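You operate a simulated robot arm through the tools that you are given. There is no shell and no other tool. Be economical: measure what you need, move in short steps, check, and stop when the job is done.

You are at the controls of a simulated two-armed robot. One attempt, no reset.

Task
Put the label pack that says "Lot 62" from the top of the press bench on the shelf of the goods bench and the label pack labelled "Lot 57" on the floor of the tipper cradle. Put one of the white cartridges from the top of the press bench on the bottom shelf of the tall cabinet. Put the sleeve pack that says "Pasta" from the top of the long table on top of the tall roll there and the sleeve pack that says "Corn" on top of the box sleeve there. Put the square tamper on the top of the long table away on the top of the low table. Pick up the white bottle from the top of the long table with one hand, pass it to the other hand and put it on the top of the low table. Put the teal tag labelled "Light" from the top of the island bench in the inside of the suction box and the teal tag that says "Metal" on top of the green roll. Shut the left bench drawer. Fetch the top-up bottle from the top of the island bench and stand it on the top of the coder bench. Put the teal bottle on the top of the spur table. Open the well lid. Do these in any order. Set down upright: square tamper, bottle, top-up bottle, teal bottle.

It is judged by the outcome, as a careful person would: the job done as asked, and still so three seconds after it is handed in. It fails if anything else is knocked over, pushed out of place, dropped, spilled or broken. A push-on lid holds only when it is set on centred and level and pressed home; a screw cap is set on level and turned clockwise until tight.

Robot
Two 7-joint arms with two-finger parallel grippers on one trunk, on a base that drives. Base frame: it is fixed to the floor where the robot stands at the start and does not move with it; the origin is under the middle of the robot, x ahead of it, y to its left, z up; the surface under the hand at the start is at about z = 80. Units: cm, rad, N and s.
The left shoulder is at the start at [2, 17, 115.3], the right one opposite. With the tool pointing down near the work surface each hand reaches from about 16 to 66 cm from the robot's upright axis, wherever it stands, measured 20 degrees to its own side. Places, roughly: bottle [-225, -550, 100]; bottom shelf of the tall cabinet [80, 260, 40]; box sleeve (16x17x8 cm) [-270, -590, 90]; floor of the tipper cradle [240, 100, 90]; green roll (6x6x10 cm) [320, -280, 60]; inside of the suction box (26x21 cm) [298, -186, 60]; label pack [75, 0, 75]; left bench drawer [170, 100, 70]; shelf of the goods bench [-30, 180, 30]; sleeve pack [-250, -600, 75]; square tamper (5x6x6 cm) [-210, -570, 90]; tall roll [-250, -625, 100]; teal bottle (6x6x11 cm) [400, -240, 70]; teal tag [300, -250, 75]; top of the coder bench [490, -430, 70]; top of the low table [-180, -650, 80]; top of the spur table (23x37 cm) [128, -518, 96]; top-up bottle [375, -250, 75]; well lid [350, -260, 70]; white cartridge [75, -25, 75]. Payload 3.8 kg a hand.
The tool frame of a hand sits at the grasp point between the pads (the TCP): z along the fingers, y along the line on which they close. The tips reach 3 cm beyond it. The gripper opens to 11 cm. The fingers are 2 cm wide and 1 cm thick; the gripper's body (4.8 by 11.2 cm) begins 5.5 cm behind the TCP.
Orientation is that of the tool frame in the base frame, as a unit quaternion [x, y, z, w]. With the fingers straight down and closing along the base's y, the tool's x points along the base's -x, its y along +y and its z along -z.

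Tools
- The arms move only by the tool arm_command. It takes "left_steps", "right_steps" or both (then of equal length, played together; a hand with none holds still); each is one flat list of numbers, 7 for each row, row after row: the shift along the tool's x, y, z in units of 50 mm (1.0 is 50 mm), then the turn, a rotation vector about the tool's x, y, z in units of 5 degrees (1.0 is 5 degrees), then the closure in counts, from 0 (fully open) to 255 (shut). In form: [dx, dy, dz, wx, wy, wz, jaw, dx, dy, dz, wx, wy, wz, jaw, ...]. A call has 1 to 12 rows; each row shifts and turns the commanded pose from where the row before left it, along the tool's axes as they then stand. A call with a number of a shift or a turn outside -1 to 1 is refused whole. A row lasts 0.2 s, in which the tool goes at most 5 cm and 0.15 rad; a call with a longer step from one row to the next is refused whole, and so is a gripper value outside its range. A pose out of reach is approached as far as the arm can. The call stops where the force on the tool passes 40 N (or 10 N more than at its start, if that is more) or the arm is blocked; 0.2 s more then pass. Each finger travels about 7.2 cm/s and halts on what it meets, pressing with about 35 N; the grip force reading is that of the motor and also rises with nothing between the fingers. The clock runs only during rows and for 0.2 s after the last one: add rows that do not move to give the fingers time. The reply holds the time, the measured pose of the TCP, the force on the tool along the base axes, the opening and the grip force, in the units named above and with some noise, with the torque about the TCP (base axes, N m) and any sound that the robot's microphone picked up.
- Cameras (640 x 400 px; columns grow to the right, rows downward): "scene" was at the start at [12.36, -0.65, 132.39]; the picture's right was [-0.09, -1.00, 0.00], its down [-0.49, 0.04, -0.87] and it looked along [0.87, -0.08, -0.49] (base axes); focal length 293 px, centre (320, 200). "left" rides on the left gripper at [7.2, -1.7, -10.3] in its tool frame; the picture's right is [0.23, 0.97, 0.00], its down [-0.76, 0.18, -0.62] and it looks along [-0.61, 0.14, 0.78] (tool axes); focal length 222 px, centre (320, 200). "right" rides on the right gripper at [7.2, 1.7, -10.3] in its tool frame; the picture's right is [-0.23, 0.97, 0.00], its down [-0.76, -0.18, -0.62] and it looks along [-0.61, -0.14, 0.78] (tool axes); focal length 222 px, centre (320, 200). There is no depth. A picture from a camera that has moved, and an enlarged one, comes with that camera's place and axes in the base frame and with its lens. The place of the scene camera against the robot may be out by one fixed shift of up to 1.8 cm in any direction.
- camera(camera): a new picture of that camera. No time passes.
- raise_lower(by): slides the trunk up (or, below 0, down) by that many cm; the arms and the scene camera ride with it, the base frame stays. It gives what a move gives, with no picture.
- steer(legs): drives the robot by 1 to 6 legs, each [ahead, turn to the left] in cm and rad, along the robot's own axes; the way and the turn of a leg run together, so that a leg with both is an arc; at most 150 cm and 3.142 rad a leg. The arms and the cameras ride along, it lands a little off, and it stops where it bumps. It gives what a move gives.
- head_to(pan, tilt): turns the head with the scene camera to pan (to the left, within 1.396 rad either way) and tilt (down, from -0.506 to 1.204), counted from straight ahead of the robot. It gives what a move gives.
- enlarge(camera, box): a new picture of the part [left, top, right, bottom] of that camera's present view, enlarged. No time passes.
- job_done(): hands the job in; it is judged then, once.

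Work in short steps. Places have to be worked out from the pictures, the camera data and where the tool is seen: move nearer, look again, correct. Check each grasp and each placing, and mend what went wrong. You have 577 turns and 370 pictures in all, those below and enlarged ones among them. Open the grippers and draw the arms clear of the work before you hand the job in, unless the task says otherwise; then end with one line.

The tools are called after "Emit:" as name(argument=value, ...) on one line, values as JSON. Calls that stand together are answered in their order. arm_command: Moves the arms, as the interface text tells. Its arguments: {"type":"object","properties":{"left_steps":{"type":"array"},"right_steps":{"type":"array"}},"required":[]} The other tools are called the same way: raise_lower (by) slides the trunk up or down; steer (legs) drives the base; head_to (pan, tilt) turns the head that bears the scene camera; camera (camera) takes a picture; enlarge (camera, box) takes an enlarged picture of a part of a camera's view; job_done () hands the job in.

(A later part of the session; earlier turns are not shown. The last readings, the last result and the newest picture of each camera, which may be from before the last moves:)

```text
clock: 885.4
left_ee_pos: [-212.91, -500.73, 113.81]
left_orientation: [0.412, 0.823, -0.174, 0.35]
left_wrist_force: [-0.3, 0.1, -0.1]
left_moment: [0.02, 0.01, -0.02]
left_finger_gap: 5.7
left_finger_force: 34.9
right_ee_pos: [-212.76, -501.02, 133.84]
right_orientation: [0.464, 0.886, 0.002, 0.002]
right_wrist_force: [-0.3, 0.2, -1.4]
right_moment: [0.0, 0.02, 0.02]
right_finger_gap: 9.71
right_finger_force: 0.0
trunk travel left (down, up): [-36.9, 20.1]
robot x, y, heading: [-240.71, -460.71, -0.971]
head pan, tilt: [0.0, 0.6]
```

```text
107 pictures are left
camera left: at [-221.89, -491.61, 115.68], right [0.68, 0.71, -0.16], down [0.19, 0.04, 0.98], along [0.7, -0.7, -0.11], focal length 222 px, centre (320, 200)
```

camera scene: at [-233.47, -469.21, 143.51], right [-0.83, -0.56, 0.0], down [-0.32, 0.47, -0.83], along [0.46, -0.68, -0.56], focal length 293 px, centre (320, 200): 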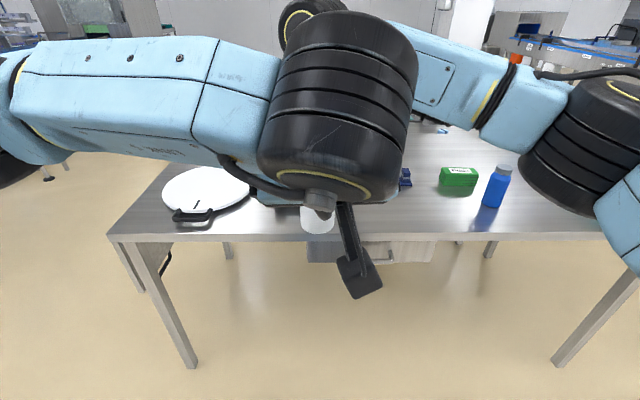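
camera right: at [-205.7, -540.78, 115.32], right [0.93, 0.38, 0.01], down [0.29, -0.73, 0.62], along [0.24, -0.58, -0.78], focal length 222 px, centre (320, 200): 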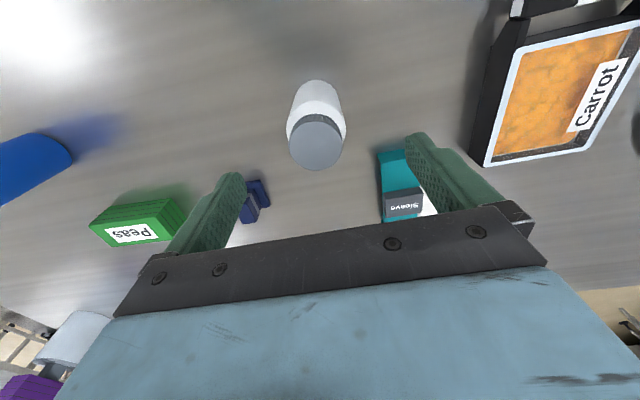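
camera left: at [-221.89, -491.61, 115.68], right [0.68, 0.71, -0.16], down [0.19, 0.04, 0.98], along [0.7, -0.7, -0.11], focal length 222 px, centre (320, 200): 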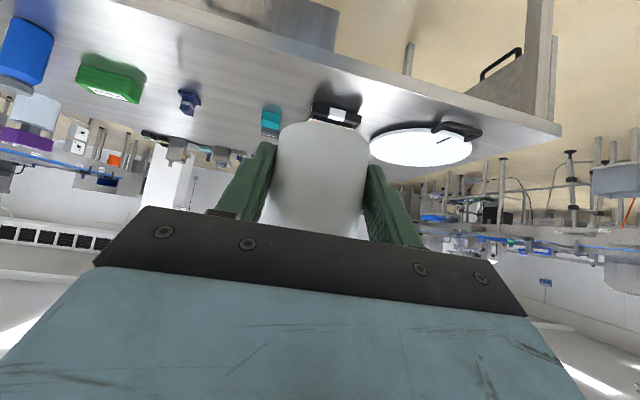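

Emit:
camera(camera="scene")

Emit:
camera(camera="right")

```text
106 pictures are left
camera scene: at [-233.3, -469.07, 143.52], right [-0.83, -0.56, 0.0], down [-0.32, 0.47, -0.83], along [0.46, -0.68, -0.56], focal length 293 px, centre (320, 200)
```

scene: 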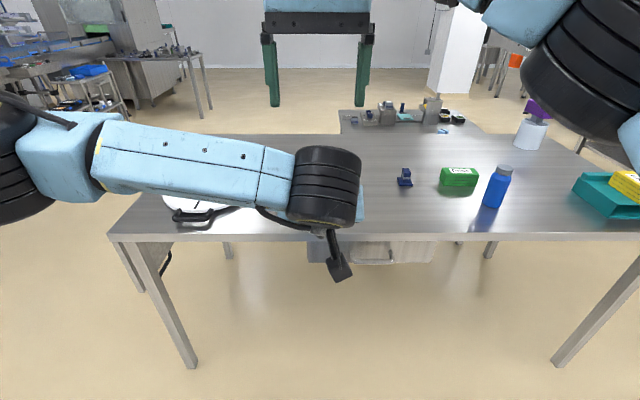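

```text
105 pictures are left
camera right: at [-215.53, -494.06, 144.05], right [0.93, 0.37, 0.0], down [0.29, -0.73, 0.62], along [0.23, -0.58, -0.78], focal length 222 px, centre (320, 200)
```

right: 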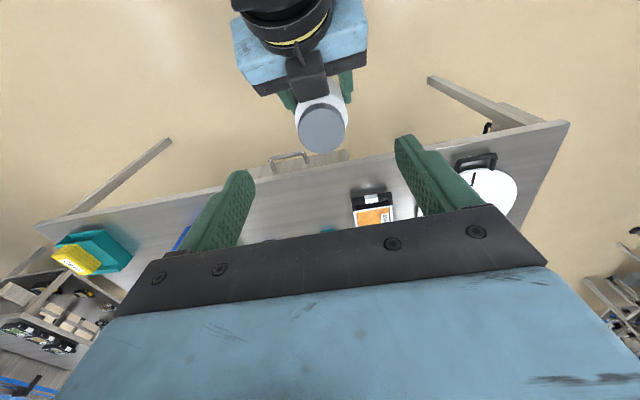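

The left hand has the bottle. I spread the hands apart and move in for the tamper.

Emit:
arm_command(left_steps=[0, 0.6, 0, 0, 0, 0, 255, 0, 0.6, 0, 0, 0, 0, 255, 0, 0.6, 0, 0, 0, 0, 255, 0, 0.6, 0, 0, 0, 0, 255], right_steps=[0, -0.8, 0, 0, 0, 0, 30, 0, -0.8, 0, 0, 0, 0, 30, 0, -0.8, 0.3, 0, 0, 0, 30, 0, -0.8, 0.7, 0, 0, 0, 30])

Emit:
steer(legs=[[0, -1.572], [14, 0], [0, 1.571], [42, 0]])

Emit:
camera(camera="right")

Emit:
camera(camera="scene")

```text
refused: row 4 steps farther than a row can; nothing moved
```

```text
clock: 896.5
left_ee_pos: [-203.21, -544.14, 113.83]
left_orientation: [0.423, 0.818, -0.179, 0.348]
left_wrist_force: [0.0, 0.5, -3.5]
left_moment: [0.05, 0.05, 0.02]
left_finger_gap: 5.69
left_finger_force: 35.4
right_ee_pos: [-202.79, -544.48, 133.78]
right_orientation: [0.474, 0.88, 0.002, 0.002]
right_wrist_force: [-0.1, 0.0, 0.5]
right_moment: [0.01, 0.01, -0.01]
right_finger_gap: 9.71
right_finger_force: 0.0
trunk travel left (down, up): [-36.9, 20.1]
robot x, y, heading: [-229.78, -503.11, -1.002]
head pan, tilt: [0.0, 0.6]
```

```text
104 pictures are left
camera right: at [-205.54, -537.51, 143.97], right [0.94, 0.35, 0.0], down [0.27, -0.73, 0.62], along [0.22, -0.58, -0.78], focal length 222 px, centre (320, 200)
```

right: 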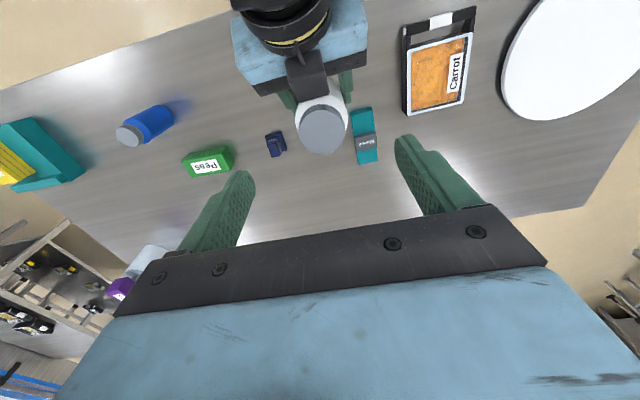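

```text
103 pictures are left
camera scene: at [-222.69, -512.04, 143.5], right [-0.84, -0.54, 0.0], down [-0.3, 0.48, -0.82], along [0.44, -0.69, -0.57], focal length 293 px, centre (320, 200)
```

scene: 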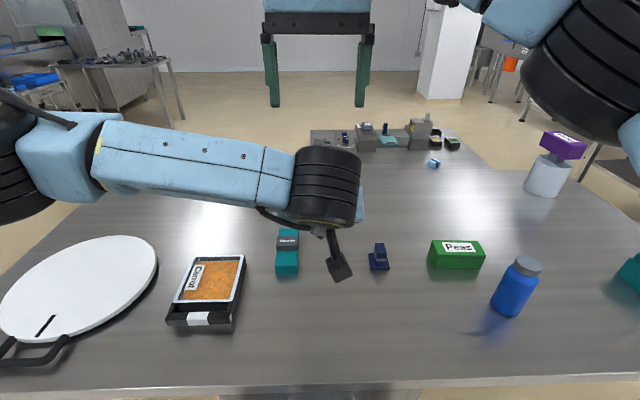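

The hand move was refused (too long a step), the drive went fine. I separate the hands now in shorter steps.

Emit:
arm_command(left_steps=[0, 0.6, 0, 0, 0, 0, 255, 0, 0.6, 0, 0, 0, 0, 255, 0, 0.6, 0, 0, 0, 0, 255, 0, 0.6, 0, 0, 0, 0, 255], right_steps=[0, -0.8, 0, 0, 0, 0, 30, 0, -0.8, 0, 0, 0, 0, 30, 0, -0.8, 0.3, 0, 0, 0, 30, 0, -0.6, 0.6, 0, 0, 0, 30])

Emit:
camera(camera="right")

```text
clock: 897.5
left_ee_pos: [-193.36, -536.95, 113.65]
left_orientation: [0.422, 0.818, -0.178, 0.348]
left_wrist_force: [-0.1, 0.2, -3.3]
left_moment: [0.03, -0.01, -0.02]
left_finger_gap: 5.66
left_finger_force: 34.9
right_ee_pos: [-215.44, -553.04, 128.98]
right_orientation: [0.473, 0.881, 0.0, 0.002]
right_wrist_force: [-0.2, 1.1, 0.4]
right_moment: [0.02, 0.02, 0.01]
right_finger_gap: 9.71
right_finger_force: 0.1
trunk travel left (down, up): [-36.9, 20.1]
robot x, y, heading: [-229.87, -502.91, -1.004]
head pan, tilt: [0.0, 0.6]
```

```text
102 pictures are left
camera right: at [-218.08, -546.04, 139.25], right [0.94, 0.35, 0.0], down [0.27, -0.73, 0.62], along [0.22, -0.58, -0.78], focal length 222 px, centre (320, 200)
```

right: 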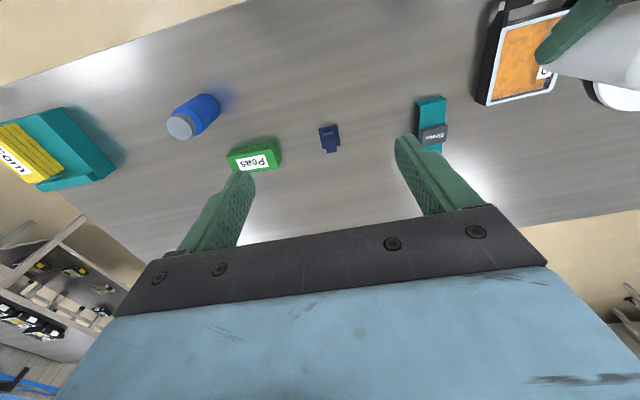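

Emit:
steer(legs=[[4, 0]])

Emit:
arm_command(right_steps=[-0.3, 0.1, 0.6, 0, 0, 0, 30, -0.4, 0.1, 0.7, 0, 0, 0, 30, -0.4, 0.1, 0.7, 0, 0, 0, 30, -0.4, 0.1, 0.7, 0, 0, 0, 30])

Emit:
enlarge(camera="right", box=[230, 20, 410, 180])

```text
clock: 898.4
left_ee_pos: [-191.14, -540.34, 113.68]
left_orientation: [0.423, 0.818, -0.178, 0.348]
left_wrist_force: [-0.9, -0.1, -3.3]
left_moment: [0.02, 0.08, 0.0]
left_finger_gap: 5.68
left_finger_force: 35.3
right_ee_pos: [-213.25, -556.45, 128.98]
right_orientation: [0.474, 0.881, 0.002, 0.002]
right_wrist_force: [0.5, -1.0, -0.3]
right_moment: [0.02, 0.05, 0.02]
right_finger_gap: 9.7
right_finger_force: 0.1
trunk travel left (down, up): [-36.9, 20.1]
robot x, y, heading: [-227.86, -506.28, -1.001]
head pan, tilt: [0.0, 0.6]
```

```text
clock: 899.4
left_ee_pos: [-191.11, -540.35, 113.57]
left_orientation: [0.421, 0.819, -0.177, 0.348]
left_wrist_force: [0.5, -1.1, -3.0]
left_moment: [0.01, 0.04, -0.01]
left_finger_gap: 5.68
left_finger_force: 35.0
right_ee_pos: [-207.43, -561.61, 115.49]
right_orientation: [0.474, 0.881, 0.0, 0.002]
right_wrist_force: [0.1, -0.6, -0.4]
right_moment: [0.0, 0.02, -0.01]
right_finger_gap: 9.7
right_finger_force: 0.1
trunk travel left (down, up): [-36.9, 20.1]
robot x, y, heading: [-227.85, -506.08, -0.998]
head pan, tilt: [0.0, 0.6]
```

```text
2.50 times, centred on (320, 100) of right
camera zoom: at [-210.13, -554.62, 125.8], right [0.94, 0.35, 0.0], down [0.27, -0.73, 0.62], along [0.22, -0.58, -0.78], focal length 555 px, centre (320, 450)
```

zoom: 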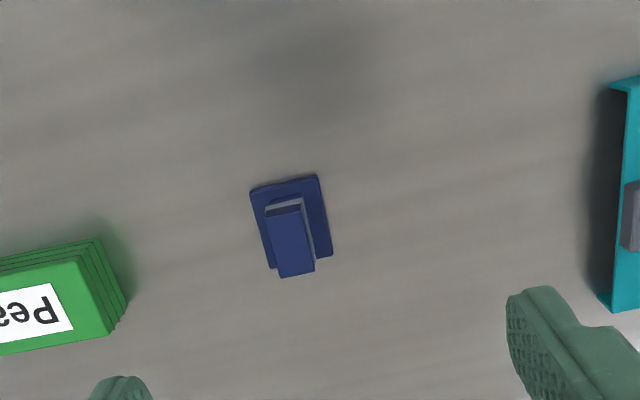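

Emit:
arm_command(right_steps=[-0.33, -0.25, 0.5, 0, 0, 0.4, 60, -0.33, -0.25, 0.7, 0, 0, 0, 60, 0, 0, 0.8, 0, 0, 0, 60, 0, 0, 0.8, 0, 0, 0, 60, 0, 0, 0.7, 0, 0, 0, 60])

Emit:
camera(camera="right")

```text
clock: 900.6
left_ee_pos: [-191.22, -540.44, 113.61]
left_orientation: [0.423, 0.817, -0.179, 0.348]
left_wrist_force: [-0.3, -0.1, -2.9]
left_moment: [0.07, 0.04, 0.0]
left_finger_gap: 5.69
left_finger_force: 35.5
right_ee_pos: [-207.83, -565.72, 97.94]
right_orientation: [0.489, 0.872, 0.001, 0.002]
right_wrist_force: [-0.5, 0.2, 0.0]
right_moment: [-0.03, -0.01, -0.02]
right_finger_gap: 8.39
right_finger_force: 0.1
trunk travel left (down, up): [-36.9, 20.1]
robot x, y, heading: [-227.77, -506.28, -1.0]
head pan, tilt: [0.0, 0.6]
```

```text
100 pictures are left
camera right: at [-210.25, -558.6, 108.26], right [0.95, 0.31, 0.0], down [0.24, -0.74, 0.62], along [0.2, -0.59, -0.78], focal length 222 px, centre (320, 200)
```

right: 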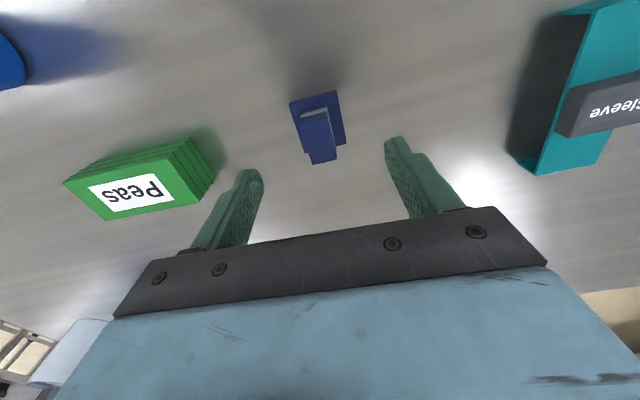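

Aligned with the handle block (top z≈90.4). Descend to 89.6 and close.

Emit:
arm_command(right_steps=[0, 0, 0.8, 0, 0, 0, 90, 0, 0, 0.7, 0, 0, 0, 90, 0, 0, 0.16, 0, 0, 0, 90, 0, 0, 0, 0, 0, 0, 180, 0, 0, 0, 0, 0, 0, 255, 0, 0, 0, 0, 0, 0, 255, 0, 0, 0, 0, 0, 0, 255])

Emit:
arm_command(right_steps=[0, 0, -0.2, 0, 0, 0, 255, 0, 0, -0.6, 0, 0, 0, 255, 0, 0, -0.8, 0, 0, 0, 255, 0, 0, -0.8, 0, 0, 0, 255, 0, 0, -0.8, 0, 0, 0, 255, 0, 0, -0.8, 0, 0, 0, 255])

Emit:
camera(camera="right")

```text
clock: 902.2
left_ee_pos: [-191.23, -540.33, 113.67]
left_orientation: [0.424, 0.818, -0.179, 0.347]
left_wrist_force: [0.6, -0.2, -2.3]
left_moment: [0.05, 0.02, 0.0]
left_finger_gap: 5.7
left_finger_force: 34.9
right_ee_pos: [-207.65, -565.74, 89.67]
right_orientation: [0.489, 0.872, 0.001, 0.002]
right_wrist_force: [0.0, 0.3, 0.5]
right_moment: [-0.02, 0.02, 0.0]
right_finger_gap: 2.34
right_finger_force: 35.0
trunk travel left (down, up): [-36.9, 20.1]
robot x, y, heading: [-227.88, -506.15, -1.002]
head pan, tilt: [0.0, 0.6]
```

```text
clock: 903.6
left_ee_pos: [-191.31, -540.28, 113.76]
left_orientation: [0.423, 0.818, -0.178, 0.347]
left_wrist_force: [0.3, -1.0, -3.1]
left_moment: [0.01, -0.02, -0.01]
left_finger_gap: 5.68
left_finger_force: 34.5
right_ee_pos: [-207.92, -565.42, 109.84]
right_orientation: [0.489, 0.872, 0.001, 0.002]
right_wrist_force: [-0.4, 0.8, -1.2]
right_moment: [-0.01, 0.0, 0.02]
right_finger_gap: 2.35
right_finger_force: 34.8
trunk travel left (down, up): [-36.9, 20.1]
robot x, y, heading: [-228.0, -506.12, -1.001]
head pan, tilt: [0.0, 0.6]
```

```text
99 pictures are left
camera right: at [-210.35, -558.42, 120.13], right [0.95, 0.31, 0.0], down [0.24, -0.74, 0.62], along [0.2, -0.59, -0.78], focal length 222 px, centre (320, 200)
```

right: 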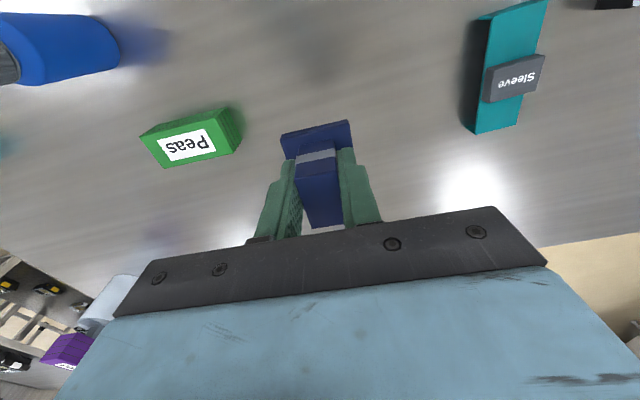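

Tamper held too. I raise it and drive round the right end of the long table to the low table.

Emit:
arm_command(right_steps=[0, 0, -0.8, 0, 0, 0, 255, 0, 0, -0.8, 0, 0, 0, 255])

Emit:
steer(legs=[[-17, 0], [0, 1.6], [140, 0], [0, -1.571], [150, 0], [26, 0]])

Emit:
steer(legs=[[0, -1.571]])

Emit:
head_to(pan=0.0, tilt=0.5)

Emit:
camera(camera="scene")

```text
clock: 904.2
left_ee_pos: [-191.19, -540.34, 113.68]
left_orientation: [0.422, 0.818, -0.178, 0.348]
left_wrist_force: [0.5, 0.0, -3.0]
left_moment: [0.05, 0.03, -0.04]
left_finger_gap: 5.7
left_finger_force: 35.0
right_ee_pos: [-207.82, -565.54, 117.92]
right_orientation: [0.49, 0.872, 0.001, 0.002]
right_wrist_force: [-0.3, 1.1, -1.7]
right_moment: [0.05, 0.03, 0.02]
right_finger_gap: 2.33
right_finger_force: 35.3
trunk travel left (down, up): [-36.9, 20.1]
robot x, y, heading: [-227.81, -505.83, -0.996]
head pan, tilt: [0.0, 0.6]
```

```text
clock: 928.4
left_ee_pos: [17.75, -590.58, 113.63]
left_orientation: [0.4, 0.829, -0.169, 0.352]
left_wrist_force: [0.0, 0.1, -2.6]
left_moment: [0.07, 0.05, -0.02]
left_finger_gap: 5.68
left_finger_force: 35.1
right_ee_pos: [2.72, -616.67, 118.03]
right_orientation: [0.466, 0.885, 0.001, 0.001]
right_wrist_force: [-0.5, 0.4, -1.1]
right_moment: [0.02, 0.03, -0.01]
right_finger_gap: 2.36
right_finger_force: 35.0
trunk travel left (down, up): [-36.9, 20.1]
robot x, y, heading: [-20.8, -558.47, -0.948]
head pan, tilt: [0.0, 0.6]
```

```text
clock: 932.6
left_ee_pos: [-51.65, -597.28, 113.6]
left_orientation: [0.866, 0.314, -0.367, 0.134]
left_wrist_force: [0.1, 0.1, -3.7]
left_moment: [0.01, -0.05, 0.0]
left_finger_gap: 5.68
left_finger_force: 35.1
right_ee_pos: [-78.08, -582.97, 117.96]
right_orientation: [0.952, 0.308, 0.0, 0.003]
right_wrist_force: [-0.5, 0.2, -1.3]
right_moment: [-0.01, -0.03, 0.0]
right_finger_gap: 2.36
right_finger_force: 34.4
trunk travel left (down, up): [-36.9, 20.1]
robot x, y, heading: [-20.58, -558.27, -2.492]
head pan, tilt: [0.0, 0.6]
```

```text
clock: 933.3
left_ee_pos: [-51.69, -597.41, 113.7]
left_orientation: [0.865, 0.314, -0.367, 0.134]
left_wrist_force: [-0.5, 0.2, -3.1]
left_moment: [0.04, -0.04, 0.0]
left_finger_gap: 5.67
left_finger_force: 34.9
right_ee_pos: [-78.09, -582.92, 117.88]
right_orientation: [0.952, 0.308, 0.0, 0.003]
right_wrist_force: [0.4, 0.1, -1.0]
right_moment: [-0.01, -0.04, 0.01]
right_finger_gap: 2.35
right_finger_force: 35.3
trunk travel left (down, up): [-36.9, 20.1]
robot x, y, heading: [-20.61, -558.46, -2.487]
head pan, tilt: [0.0, 0.499]
```

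```text
98 pictures are left
camera scene: at [-28.19, -564.95, 144.41], right [-0.6, 0.8, 0.0], down [0.38, 0.29, -0.88], along [-0.7, -0.53, -0.48], focal length 293 px, centre (320, 200)
```

scene: 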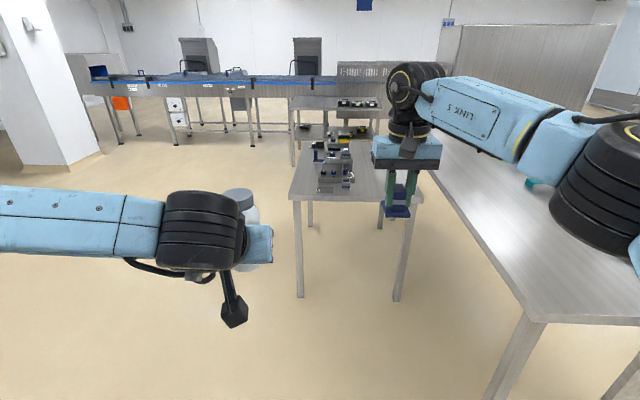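

Emit:
steer(legs=[[0, -0.05], [75, 0]])

Emit:
head_to(pan=0.0, tilt=0.75)

Emit:
camera(camera="scene")

```text
clock: 937.8
left_ee_pos: [-116.32, -638.06, 113.67]
left_orientation: [0.873, 0.29, -0.371, 0.125]
left_wrist_force: [-1.1, -0.5, -3.1]
left_moment: [0.06, -0.04, -0.03]
left_finger_gap: 5.66
left_finger_force: 35.0
right_ee_pos: [-142.2, -622.18, 117.93]
right_orientation: [0.959, 0.282, -0.001, 0.002]
right_wrist_force: [0.3, -0.2, -1.0]
right_moment: [0.02, -0.03, 0.01]
right_finger_gap: 2.35
right_finger_force: 34.4
trunk travel left (down, up): [-36.9, 20.1]
robot x, y, heading: [-83.08, -600.75, -2.546]
head pan, tilt: [0.0, 0.499]
```

```text
clock: 938.5
left_ee_pos: [-116.4, -637.92, 113.6]
left_orientation: [0.874, 0.289, -0.371, 0.124]
left_wrist_force: [0.0, -0.8, -2.9]
left_moment: [0.04, -0.06, 0.03]
left_finger_gap: 5.64
left_finger_force: 34.9
right_ee_pos: [-142.11, -622.11, 118.01]
right_orientation: [0.96, 0.282, 0.0, 0.002]
right_wrist_force: [0.0, 0.7, -0.6]
right_moment: [-0.03, -0.02, -0.02]
right_finger_gap: 2.39
right_finger_force: 35.4
trunk travel left (down, up): [-36.9, 20.1]
robot x, y, heading: [-83.39, -600.66, -2.548]
head pan, tilt: [0.0, 0.75]
```

```text
97 pictures are left
camera scene: at [-90.59, -606.36, 142.23], right [-0.56, 0.83, 0.0], down [0.57, 0.38, -0.73], along [-0.61, -0.41, -0.68], focal length 293 px, centre (320, 200)
```

scene: 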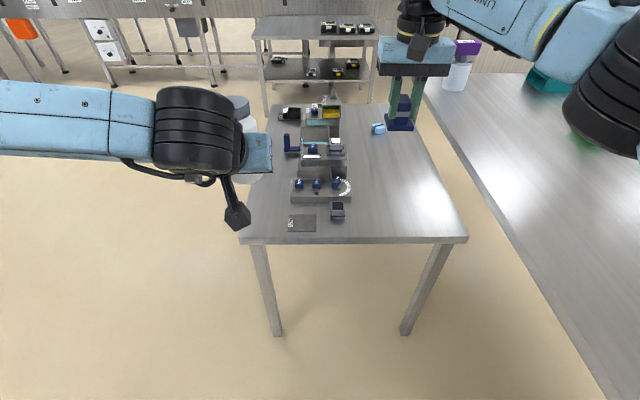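

The low table's near edge is u≈−466; its free strip is on the right (w 412–432). I back out past the long table's end, shift sideways 15 cm, and come straight in.

Emit:
steer(legs=[[-60, 0], [0, -1.566], [15, 0], [0, 1.571], [82, 0]])

Emit:
camera(camera="scene")

Emit:
camera(camera="right")

```text
clock: 954.5
left_ee_pos: [-145.04, -635.45, 113.5]
left_orientation: [0.877, 0.28, -0.372, 0.12]
left_wrist_force: [1.1, -0.4, -2.9]
left_moment: [0.02, -0.03, -0.01]
left_finger_gap: 5.63
left_finger_force: 35.2
right_ee_pos: [-170.47, -618.94, 117.94]
right_orientation: [0.963, 0.27, 0.0, 0.002]
right_wrist_force: [-0.2, -0.1, -2.2]
right_moment: [-0.01, -0.02, -0.01]
right_finger_gap: 2.36
right_finger_force: 34.7
trunk travel left (down, up): [-36.9, 20.1]
robot x, y, heading: [-111.15, -598.97, -2.571]
head pan, tilt: [0.0, 0.75]
```

```text
96 pictures are left
camera scene: at [-118.52, -604.43, 142.22], right [-0.54, 0.84, 0.0], down [0.58, 0.37, -0.73], along [-0.62, -0.39, -0.68], focal length 293 px, centre (320, 200)
```

scene: 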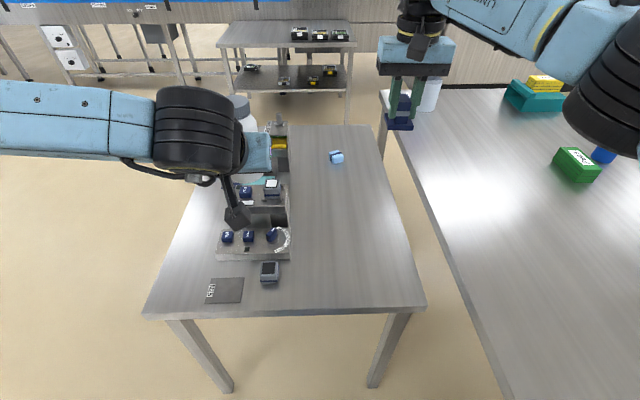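

```text
95 pictures are left
camera right: at [-163.35, -616.58, 128.19], right [0.31, -0.95, 0.0], down [-0.74, -0.24, 0.62], along [-0.59, -0.2, -0.78], focal length 222 px, centre (320, 200)
```

right: 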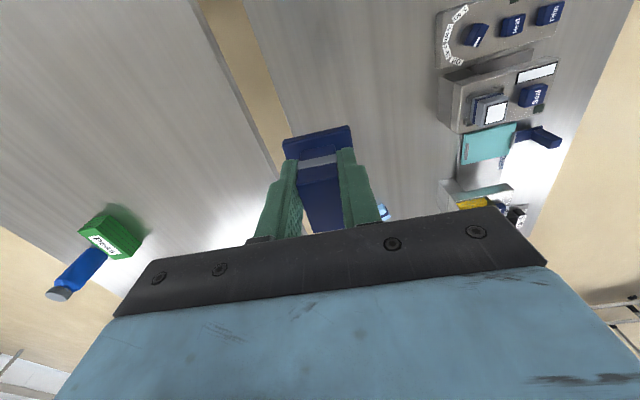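

The spot straight below the tamper is clear table, about 11 cm inside the edge. I lower it there.

Emit:
arm_command(right_steps=[0, 0, 0.8, 0, 0, 0, 255, 0, 0, 0.8, 0, 0, 0, 255, 0, 0, 0.8, 0, 0, 0, 255, 0, 0, 0.8, 0, 0, 0, 255, 0, 0, 0.8, 0, 0, 0, 255, 0, 0, 0.8, 0, 0, 0, 255])

Emit:
camera(camera="right")

Emit:
camera(camera="scene")

```text
clock: 955.9
left_ee_pos: [-145.19, -635.4, 113.67]
left_orientation: [0.877, 0.279, -0.372, 0.12]
left_wrist_force: [-0.1, -0.4, -2.6]
left_moment: [0.06, -0.08, -0.03]
left_finger_gap: 5.65
left_finger_force: 34.8
right_ee_pos: [-170.45, -619.18, 93.76]
right_orientation: [0.963, 0.271, -0.001, 0.002]
right_wrist_force: [0.1, 0.0, -0.8]
right_moment: [0.02, -0.06, -0.01]
right_finger_gap: 2.36
right_finger_force: 34.8
trunk travel left (down, up): [-36.9, 20.1]
robot x, y, heading: [-110.91, -599.0, -2.574]
head pan, tilt: [0.0, 0.75]
```

```text
94 pictures are left
camera right: at [-163.4, -616.79, 104.06], right [0.31, -0.95, 0.0], down [-0.74, -0.24, 0.62], along [-0.59, -0.2, -0.78], focal length 222 px, centre (320, 200)
```

right: 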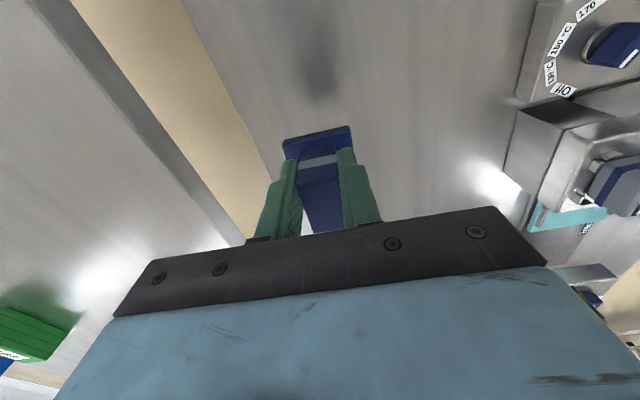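

```text
93 pictures are left
camera scene: at [-118.51, -604.45, 142.22], right [-0.54, 0.84, 0.0], down [0.58, 0.37, -0.73], along [-0.62, -0.39, -0.68], focal length 293 px, centre (320, 200)
```

scene: 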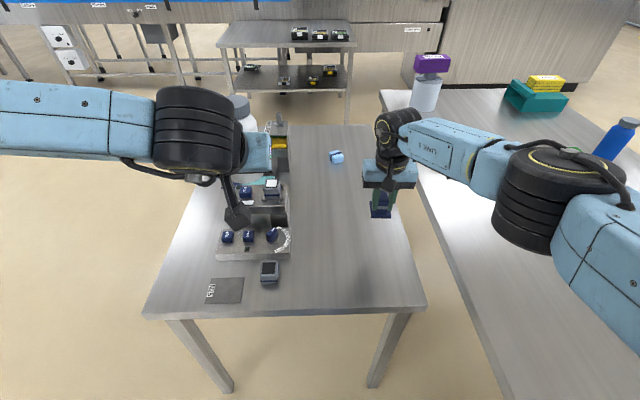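

Emit:
arm_command(right_steps=[0, 0, 0.6, 0, 0, 0, 255, 0, 0, 0.6, 0, 0, 0, 255, 0, 0, 0.2, 0, 0, 0, 255, 0, 0, 0.1, 0, 0, 0, 255, 0, 0, 0.08, 0, 0, 0, 255, 0, 0, 0.06, 0, 0, 0, 255, 0, 0, 0.06, 0, 0, 0, 255, 0, 0, 0.06, 0, 0, 0, 255, 0, 0, 0.06, 0, 0, 0, 255])

Emit:
camera(camera="right")

```text
clock: 957.9
left_ee_pos: [-145.13, -635.37, 113.59]
left_orientation: [0.878, 0.278, -0.371, 0.119]
left_wrist_force: [-0.2, 0.6, -3.1]
left_moment: [0.03, -0.08, 0.0]
left_finger_gap: 5.65
left_finger_force: 35.2
right_ee_pos: [-169.15, -618.06, 85.35]
right_orientation: [0.963, 0.271, 0.001, 0.003]
right_wrist_force: [0.1, 0.1, -0.9]
right_moment: [0.05, -0.02, -0.03]
right_finger_gap: 2.37
right_finger_force: 35.1
right hand out of reach, approached as far as the arm can: row 2, 3, 7
trunk travel left (down, up): [-36.9, 20.1]
robot x, y, heading: [-110.74, -599.14, -2.575]
head pan, tilt: [0.0, 0.75]
```

```text
92 pictures are left
camera right: at [-162.13, -615.69, 95.69], right [0.31, -0.95, 0.0], down [-0.74, -0.24, 0.62], along [-0.59, -0.2, -0.78], focal length 222 px, centre (320, 200)
```

right: 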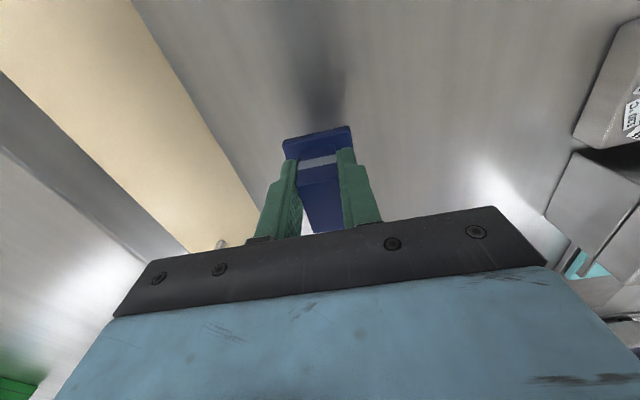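

The arm is at its limit; I lower the trunk for the rest, feeling for contact.

Emit:
raise_lower(by=-1.5)

Emit:
camera(camera="right")

```text
clock: 958.5
left_ee_pos: [-145.09, -635.43, 112.16]
left_orientation: [0.877, 0.279, -0.372, 0.12]
left_wrist_force: [0.3, -0.4, -3.8]
left_moment: [0.03, -0.05, -0.02]
left_finger_gap: 5.65
left_finger_force: 34.6
right_ee_pos: [-169.13, -618.08, 83.97]
right_orientation: [0.963, 0.271, 0.0, 0.002]
right_wrist_force: [0.3, 1.0, -0.9]
right_moment: [0.0, -0.03, 0.0]
right_finger_gap: 2.36
right_finger_force: 35.1
trunk travel left (down, up): [-35.4, 21.6]
robot x, y, heading: [-110.74, -598.83, -2.568]
head pan, tilt: [0.0, 0.75]
```

```text
91 pictures are left
camera right: at [-162.11, -615.69, 94.19], right [0.31, -0.95, 0.0], down [-0.74, -0.24, 0.62], along [-0.59, -0.2, -0.78], focal length 222 px, centre (320, 200)
```

right: 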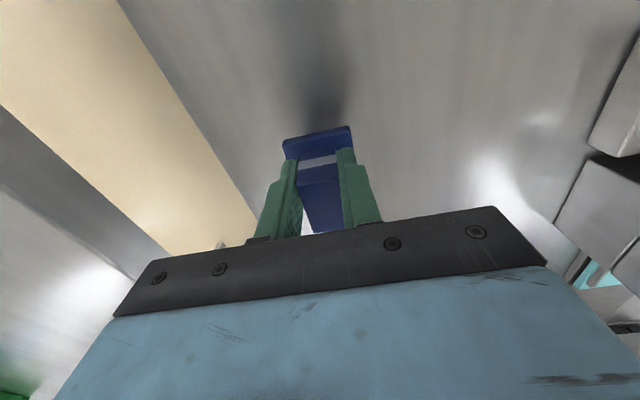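

Emit:
raise_lower(by=-0.8)

Emit:
raise_lower(by=-0.5)

Emit:
camera(camera="right")

```text
clock: 959.1
left_ee_pos: [-145.16, -635.39, 111.34]
left_orientation: [0.877, 0.279, -0.372, 0.121]
left_wrist_force: [0.1, -0.7, -2.4]
left_moment: [0.04, -0.02, 0.0]
left_finger_gap: 5.63
left_finger_force: 35.2
right_ee_pos: [-169.09, -618.09, 83.1]
right_orientation: [0.963, 0.27, 0.001, 0.002]
right_wrist_force: [-0.1, 0.3, -0.8]
right_moment: [0.01, 0.01, 0.04]
right_finger_gap: 2.35
right_finger_force: 35.4
trunk travel left (down, up): [-34.6, 22.4]
robot x, y, heading: [-111.08, -598.97, -2.572]
head pan, tilt: [0.0, 0.75]
```

```text
clock: 959.6
left_ee_pos: [-145.1, -635.34, 110.94]
left_orientation: [0.877, 0.279, -0.372, 0.12]
left_wrist_force: [0.2, 0.6, -3.1]
left_moment: [0.04, -0.05, 0.01]
left_finger_gap: 5.65
left_finger_force: 34.8
right_ee_pos: [-169.1, -618.11, 82.69]
right_orientation: [0.963, 0.271, 0.0, 0.001]
right_wrist_force: [0.8, -0.5, -1.3]
right_moment: [-0.01, -0.02, -0.03]
right_finger_gap: 2.33
right_finger_force: 35.3
trunk travel left (down, up): [-34.1, 22.9]
robot x, y, heading: [-111.3, -599.28, -2.578]
head pan, tilt: [0.0, 0.75]
```

```text
90 pictures are left
camera right: at [-162.12, -615.69, 92.89], right [0.31, -0.95, 0.0], down [-0.74, -0.24, 0.62], along [-0.59, -0.2, -0.78], focal length 222 px, centre (320, 200)
```

right: 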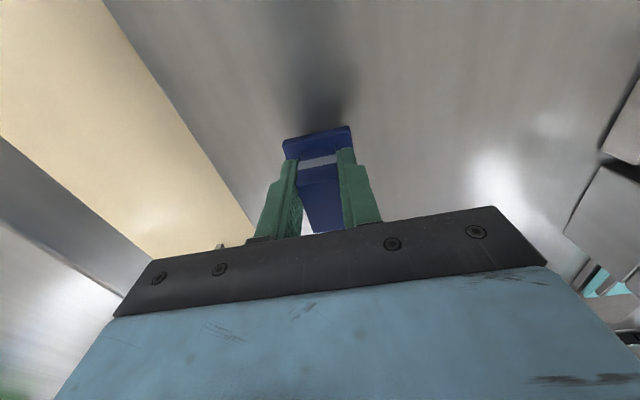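

Emit:
raise_lower(by=-1.2)

Emit:
raise_lower(by=-0.8)

Emit:
camera(camera="right")

```text
clock: 960.2
left_ee_pos: [-144.99, -635.43, 109.67]
left_orientation: [0.877, 0.279, -0.372, 0.12]
left_wrist_force: [0.2, 0.8, -2.3]
left_moment: [0.02, -0.04, 0.0]
left_finger_gap: 5.66
left_finger_force: 35.4
right_ee_pos: [-168.98, -617.98, 81.48]
right_orientation: [0.963, 0.27, 0.0, 0.003]
right_wrist_force: [-0.3, 0.3, 0.0]
right_moment: [0.01, 0.0, 0.0]
right_finger_gap: 2.38
right_finger_force: 35.1
trunk travel left (down, up): [-32.9, 24.1]
robot x, y, heading: [-111.2, -599.07, -2.575]
head pan, tilt: [0.0, 0.75]
```

```text
clock: 960.8
left_ee_pos: [-145.04, -635.35, 108.92]
left_orientation: [0.877, 0.279, -0.372, 0.12]
left_wrist_force: [0.1, -0.2, -3.5]
left_moment: [0.04, -0.06, 0.0]
left_finger_gap: 5.64
left_finger_force: 35.5
right_ee_pos: [-169.13, -618.02, 80.7]
right_orientation: [0.963, 0.271, 0.0, 0.002]
right_wrist_force: [-0.5, 0.0, -1.6]
right_moment: [0.02, 0.0, -0.02]
right_finger_gap: 2.35
right_finger_force: 35.0
trunk travel left (down, up): [-32.1, 24.9]
robot x, y, heading: [-111.0, -598.83, -2.573]
head pan, tilt: [0.0, 0.75]
```

```text
89 pictures are left
camera right: at [-162.12, -615.69, 90.89], right [0.31, -0.95, 0.0], down [-0.74, -0.24, 0.62], along [-0.59, -0.2, -0.78], focal length 222 px, centre (320, 200)
```

right: 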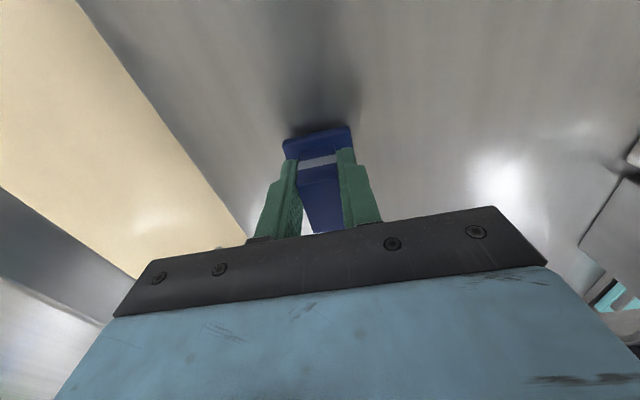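

Very close now by the shadow. Continue in half-centimetre steps.

Emit:
raise_lower(by=-0.5)

Emit:
raise_lower(by=-0.4)

Emit:
camera(camera="right")

```text
clock: 961.3
left_ee_pos: [-145.1, -635.36, 108.25]
left_orientation: [0.877, 0.279, -0.372, 0.12]
left_wrist_force: [-0.3, -0.3, -3.3]
left_moment: [0.06, -0.08, 0.01]
left_finger_gap: 5.63
left_finger_force: 35.0
right_ee_pos: [-169.08, -618.11, 80.2]
right_orientation: [0.963, 0.271, 0.0, 0.001]
right_wrist_force: [-0.4, 0.0, -2.0]
right_moment: [0.01, -0.05, 0.0]
right_finger_gap: 2.33
right_finger_force: 35.1
trunk travel left (down, up): [-31.6, 25.4]
robot x, y, heading: [-110.73, -598.61, -2.574]
head pan, tilt: [0.0, 0.75]
```

```text
clock: 961.9
left_ee_pos: [-145.0, -635.37, 107.94]
left_orientation: [0.877, 0.279, -0.372, 0.12]
left_wrist_force: [0.7, 0.7, -2.2]
left_moment: [0.03, -0.05, 0.0]
left_finger_gap: 5.65
left_finger_force: 34.6
right_ee_pos: [-169.22, -618.05, 79.69]
right_orientation: [0.963, 0.271, -0.001, 0.002]
right_wrist_force: [0.2, 0.2, 1.6]
right_moment: [0.04, 0.12, 0.0]
right_finger_gap: 2.32
right_finger_force: 35.4
trunk travel left (down, up): [-31.2, 25.8]
robot x, y, heading: [-110.92, -598.78, -2.574]
head pan, tilt: [0.0, 0.75]
```

```text
88 pictures are left
camera right: at [-162.13, -615.7, 90.03], right [0.31, -0.95, 0.0], down [-0.74, -0.24, 0.62], along [-0.59, -0.2, -0.78], focal length 222 px, centre (320, 200)
```

right: 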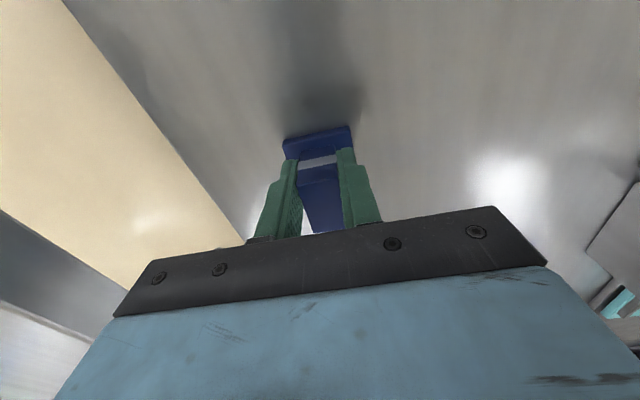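

Touching (table z≈75). I seat it 2 mm more, open and lift with the arm.

Emit:
raise_lower(by=-0.2)

Emit:
arm_command(right_steps=[0, 0, 0, 0, 0, 0, 220, 0, 0, 0, 0, 0, 0, 180, 0, 0, 0, 0, 0, 0, 130, 0, 0, 0, 0, 0, 0, 90, 0, 0, 0, 0, 0, 0, 90, 0, 0, -0.3, 0, 0, 0, 90, 0, 0, -0.6, 0, 0, 0, 90, 0, 0, -0.8, 0, 0, 0, 90, 0, 0, -0.8, 0, 0, 0, 90, 0, 0, -0.8, 0, 0, 0, 90])

Emit:
camera(camera="scene")

Emit:
camera(camera="right")

```text
clock: 962.4
left_ee_pos: [-144.98, -635.38, 107.78]
left_orientation: [0.877, 0.28, -0.372, 0.12]
left_wrist_force: [0.2, 0.7, -2.5]
left_moment: [0.0, -0.03, 0.02]
left_finger_gap: 5.65
left_finger_force: 35.3
right_ee_pos: [-169.15, -618.08, 79.78]
right_orientation: [0.963, 0.271, -0.003, 0.002]
right_wrist_force: [0.3, 0.6, 14.2]
right_moment: [0.3, 0.09, -0.03]
right_finger_gap: 2.34
right_finger_force: 35.5
trunk travel left (down, up): [-31.0, 26.0]
robot x, y, heading: [-110.92, -598.95, -2.573]
head pan, tilt: [0.0, 0.75]
```

```text
clock: 964.6
left_ee_pos: [-145.06, -635.39, 107.77]
left_orientation: [0.877, 0.278, -0.372, 0.12]
left_wrist_force: [-0.6, 0.3, -2.8]
left_moment: [0.02, -0.05, 0.01]
left_finger_gap: 5.66
left_finger_force: 35.4
right_ee_pos: [-168.73, -617.89, 95.89]
right_orientation: [0.963, 0.27, 0.0, 0.002]
right_wrist_force: [0.5, -0.3, 0.2]
right_moment: [0.02, 0.01, 0.0]
right_finger_gap: 7.13
right_finger_force: 0.0
trunk travel left (down, up): [-31.0, 26.0]
robot x, y, heading: [-111.05, -598.98, -2.577]
head pan, tilt: [0.0, 0.75]
```

```text
87 pictures are left
camera scene: at [-118.45, -604.4, 136.32], right [-0.54, 0.84, 0.0], down [0.57, 0.37, -0.73], along [-0.62, -0.39, -0.68], focal length 293 px, centre (320, 200)
```

scene: 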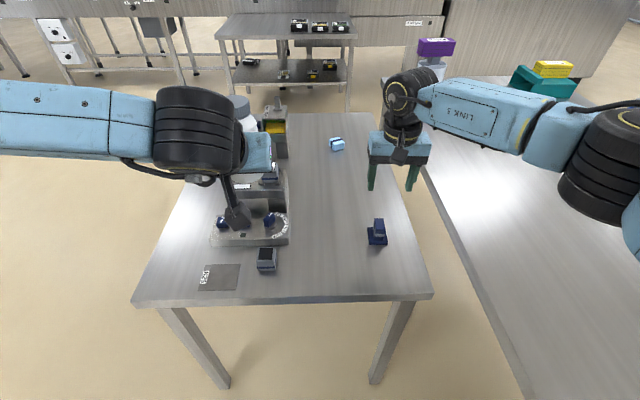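

```text
86 pictures are left
camera right: at [-161.79, -615.52, 106.17], right [0.31, -0.95, 0.0], down [-0.74, -0.24, 0.62], along [-0.59, -0.2, -0.78], focal length 222 px, centre (320, 200)
```

right: 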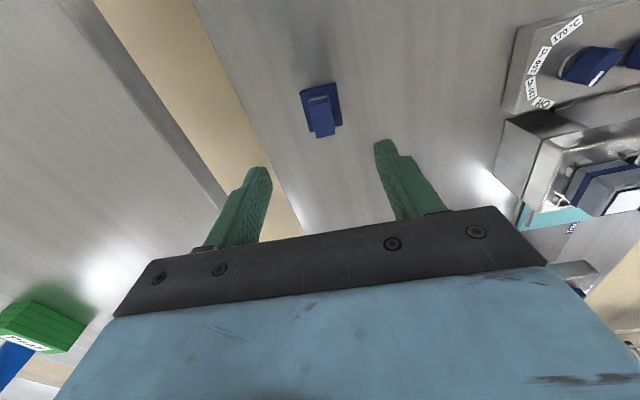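

The tamper stands on the low table. I clear the right hand away, then move the bottle over the free spot between tamper and devices.

Emit:
arm_command(right_steps=[0, 0, -0.8, 0, 0, 0, 0, 0.5, -0.3, -0.7, 0, 0, 0, 0, 0.6, -0.4, -0.5, 0, 0, 0, 0, 0.6, -0.4, -0.5, 0, 0, 0, 0, 0.6, -0.4, 0, 0, 0, 0, 0])

Emit:
arm_command(left_steps=[0, -0.52, 0, 0, 0, 0, 255, 0, -0.52, 0, 0, 0, 0, 255, 0, -0.52, 0, 0, 0, 0, 255, 0, -0.52, 0, 0, 0, 0, 255, 0, -0.52, 0, 0, 0, 0, 255])

Emit:
camera(camera="left")

Emit:
camera(camera="scene")

```text
clock: 965.8
left_ee_pos: [-145.0, -635.29, 107.9]
left_orientation: [0.878, 0.278, -0.372, 0.119]
left_wrist_force: [-0.7, 0.2, -2.6]
left_moment: [0.02, -0.03, 0.0]
left_finger_gap: 5.65
left_finger_force: 35.1
right_ee_pos: [-163.16, -605.21, 108.51]
right_orientation: [0.963, 0.27, 0.0, 0.003]
right_wrist_force: [-0.7, 0.3, 0.6]
right_moment: [0.01, -0.01, -0.01]
right_finger_gap: 11.02
right_finger_force: 0.0
trunk travel left (down, up): [-31.0, 26.0]
robot x, y, heading: [-110.71, -598.93, -2.572]
head pan, tilt: [0.0, 0.75]
```

```text
clock: 967.0
left_ee_pos: [-152.64, -624.58, 107.81]
left_orientation: [0.878, 0.279, -0.372, 0.119]
left_wrist_force: [0.3, 0.2, -3.2]
left_moment: [0.0, -0.01, 0.02]
left_finger_gap: 5.63
left_finger_force: 35.1
right_ee_pos: [-163.11, -605.16, 108.33]
right_orientation: [0.963, 0.271, 0.0, 0.003]
right_wrist_force: [-0.1, 0.3, 0.7]
right_moment: [0.02, -0.03, 0.01]
right_finger_gap: 11.0
right_finger_force: 0.1
trunk travel left (down, up): [-31.0, 26.0]
robot x, y, heading: [-111.28, -599.19, -2.576]
head pan, tilt: [0.0, 0.75]
```

```text
85 pictures are left
camera left: at [-143.53, -616.02, 109.66], right [0.69, -0.7, -0.16], down [0.04, -0.19, 0.98], along [-0.72, -0.69, -0.11], focal length 222 px, centre (320, 200)
```

left: 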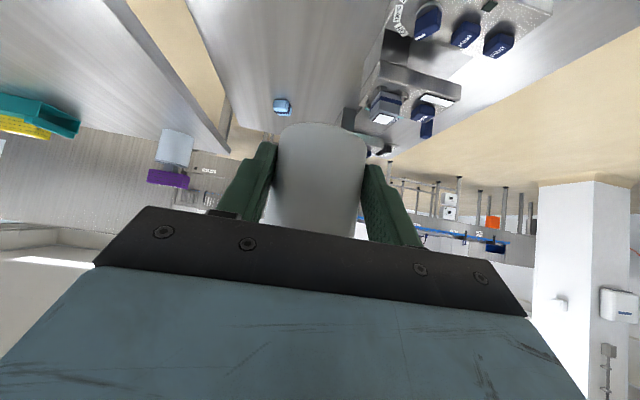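

```text
84 pictures are left
camera scene: at [-118.54, -604.32, 136.32], right [-0.54, 0.84, 0.0], down [0.58, 0.37, -0.73], along [-0.62, -0.39, -0.68], focal length 293 px, centre (320, 200)
```

scene: 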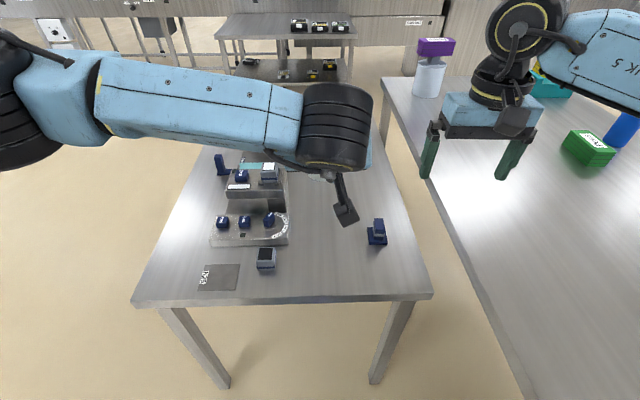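

The landing spot is clear on all sides. I lower the bottle.

Emit:
arm_command(left_steps=[0.55, 0, 0.53, 0, 0, 0, 255, 0.55, 0, 0.53, 0, 0, 0, 255, 0.55, 0, 0.53, 0, 0, 0, 255, 0.55, 0, 0.53, 0, 0, 0, 255, 0.55, 0, 0.53, 0, 0, 0, 255, 0.55, 0, 0.53, 0, 0, 0, 255])

Emit:
camera(camera="left")

Emit:
camera(camera="scene")

```text
clock: 968.4
left_ee_pos: [-152.37, -624.69, 84.72]
left_orientation: [0.877, 0.279, -0.372, 0.12]
left_wrist_force: [-0.5, 0.2, -2.0]
left_moment: [0.06, -0.06, -0.03]
left_finger_gap: 5.66
left_finger_force: 34.4
right_ee_pos: [-163.11, -605.45, 108.43]
right_orientation: [0.963, 0.271, -0.001, 0.001]
right_wrist_force: [-0.1, -0.8, 0.5]
right_moment: [0.0, 0.0, 0.02]
right_finger_gap: 10.99
right_finger_force: 0.1
trunk travel left (down, up): [-31.0, 26.0]
robot x, y, heading: [-111.11, -598.84, -2.579]
head pan, tilt: [0.0, 0.75]
```

```text
83 pictures are left
camera left: at [-143.36, -616.15, 86.63], right [0.69, -0.7, -0.16], down [0.04, -0.19, 0.98], along [-0.72, -0.68, -0.11], focal length 222 px, centre (320, 200)
```

left: 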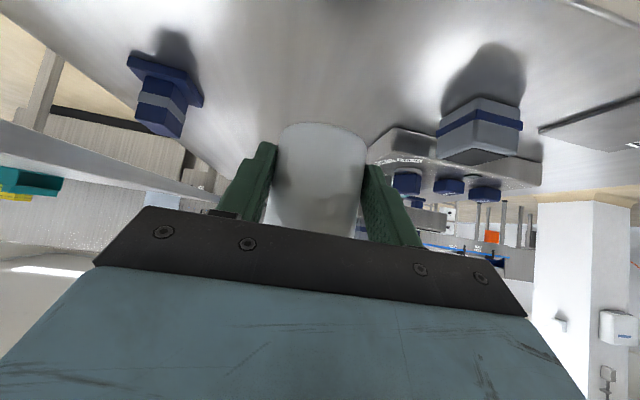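

```text
82 pictures are left
camera scene: at [-118.5, -604.41, 136.32], right [-0.54, 0.84, 0.0], down [0.58, 0.37, -0.73], along [-0.62, -0.39, -0.68], focal length 293 px, centre (320, 200)
```

scene: 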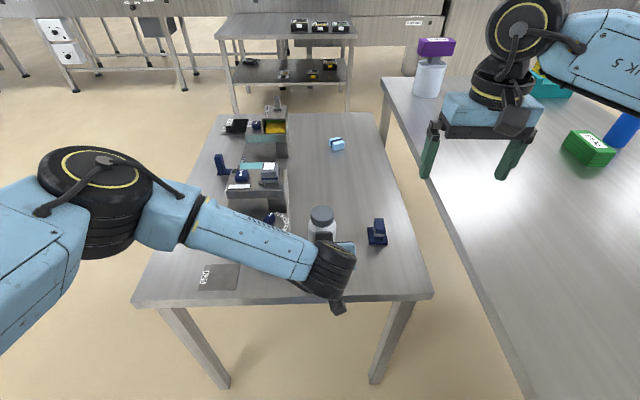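

Emit:
arm_command(left_steps=[0.4, 0, 0.39, 0, 0, 0, 255, 0.25, 0, 0.24, 0, 0, 0, 255, 0.06, 0, 0.06, 0, 0, 0, 255, 0.05, 0, 0.05, 0, 0, 0, 255, 0.04, 0, 0.04, 0, 0, 0, 255])

Emit:
camera(camera="left")

```text
clock: 969.6
left_ee_pos: [-152.54, -624.8, 79.33]
left_orientation: [0.877, 0.279, -0.372, 0.12]
left_wrist_force: [-0.4, 0.2, -3.3]
left_moment: [0.05, -0.05, 0.01]
left_finger_gap: 5.68
left_finger_force: 35.2
right_ee_pos: [-163.2, -605.32, 108.39]
right_orientation: [0.963, 0.271, -0.002, 0.002]
right_wrist_force: [-1.0, 0.3, -0.2]
right_moment: [0.0, -0.02, -0.04]
right_finger_gap: 10.99
right_finger_force: 0.1
trunk travel left (down, up): [-31.0, 26.0]
robot x, y, heading: [-110.89, -598.94, -2.579]
head pan, tilt: [0.0, 0.75]
```

```text
81 pictures are left
camera left: at [-143.45, -616.15, 81.11], right [0.69, -0.7, -0.16], down [0.04, -0.19, 0.98], along [-0.72, -0.68, -0.11], focal length 222 px, centre (320, 200)
```

left: 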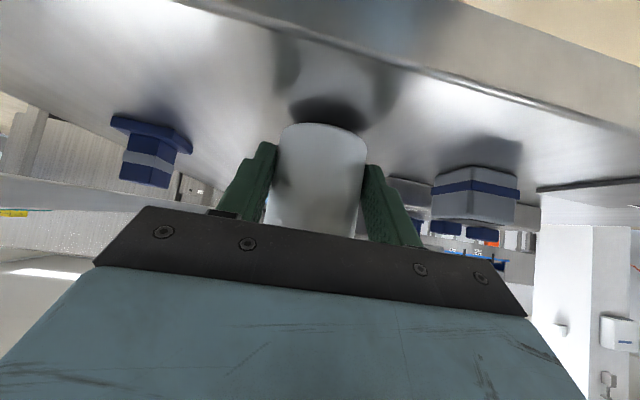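

About 1 cm left by the shadow. Fine steps to contact.

Emit:
arm_command(left_steps=[0.05, 0, 0.05, 0, 0, 0, 255, 0.04, 0, 0.04, 0, 0, 0, 255, 0.03, 0, 0.03, 0, 0, 0, 255, 0.02, 0, 0.02, 0, 0, 0, 255, 0.02, 0, 0.02, 0, 0, 0, 255])

Emit:
camera(camera="left")

```text
clock: 970.8
left_ee_pos: [-152.74, -624.81, 78.74]
left_orientation: [0.875, 0.278, -0.377, 0.119]
left_wrist_force: [5.2, 1.6, 32.1]
left_moment: [-0.15, 0.36, 0.17]
left_finger_gap: 5.65
left_finger_force: 35.3
right_ee_pos: [-162.97, -605.14, 108.67]
right_orientation: [0.963, 0.271, -0.002, 0.003]
right_wrist_force: [0.3, -0.5, -0.2]
right_moment: [0.0, 0.0, 0.02]
right_finger_gap: 11.0
right_finger_force: 0.1
trunk travel left (down, up): [-31.0, 26.0]
robot x, y, heading: [-111.02, -598.75, -2.574]
head pan, tilt: [0.0, 0.75]
```

```text
80 pictures are left
camera left: at [-143.51, -616.11, 80.34], right [0.69, -0.7, -0.17], down [0.04, -0.19, 0.98], along [-0.72, -0.69, -0.1], focal length 222 px, centre (320, 200)
```

left: 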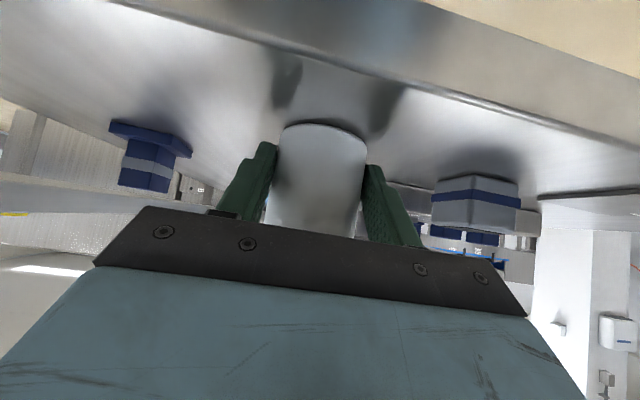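

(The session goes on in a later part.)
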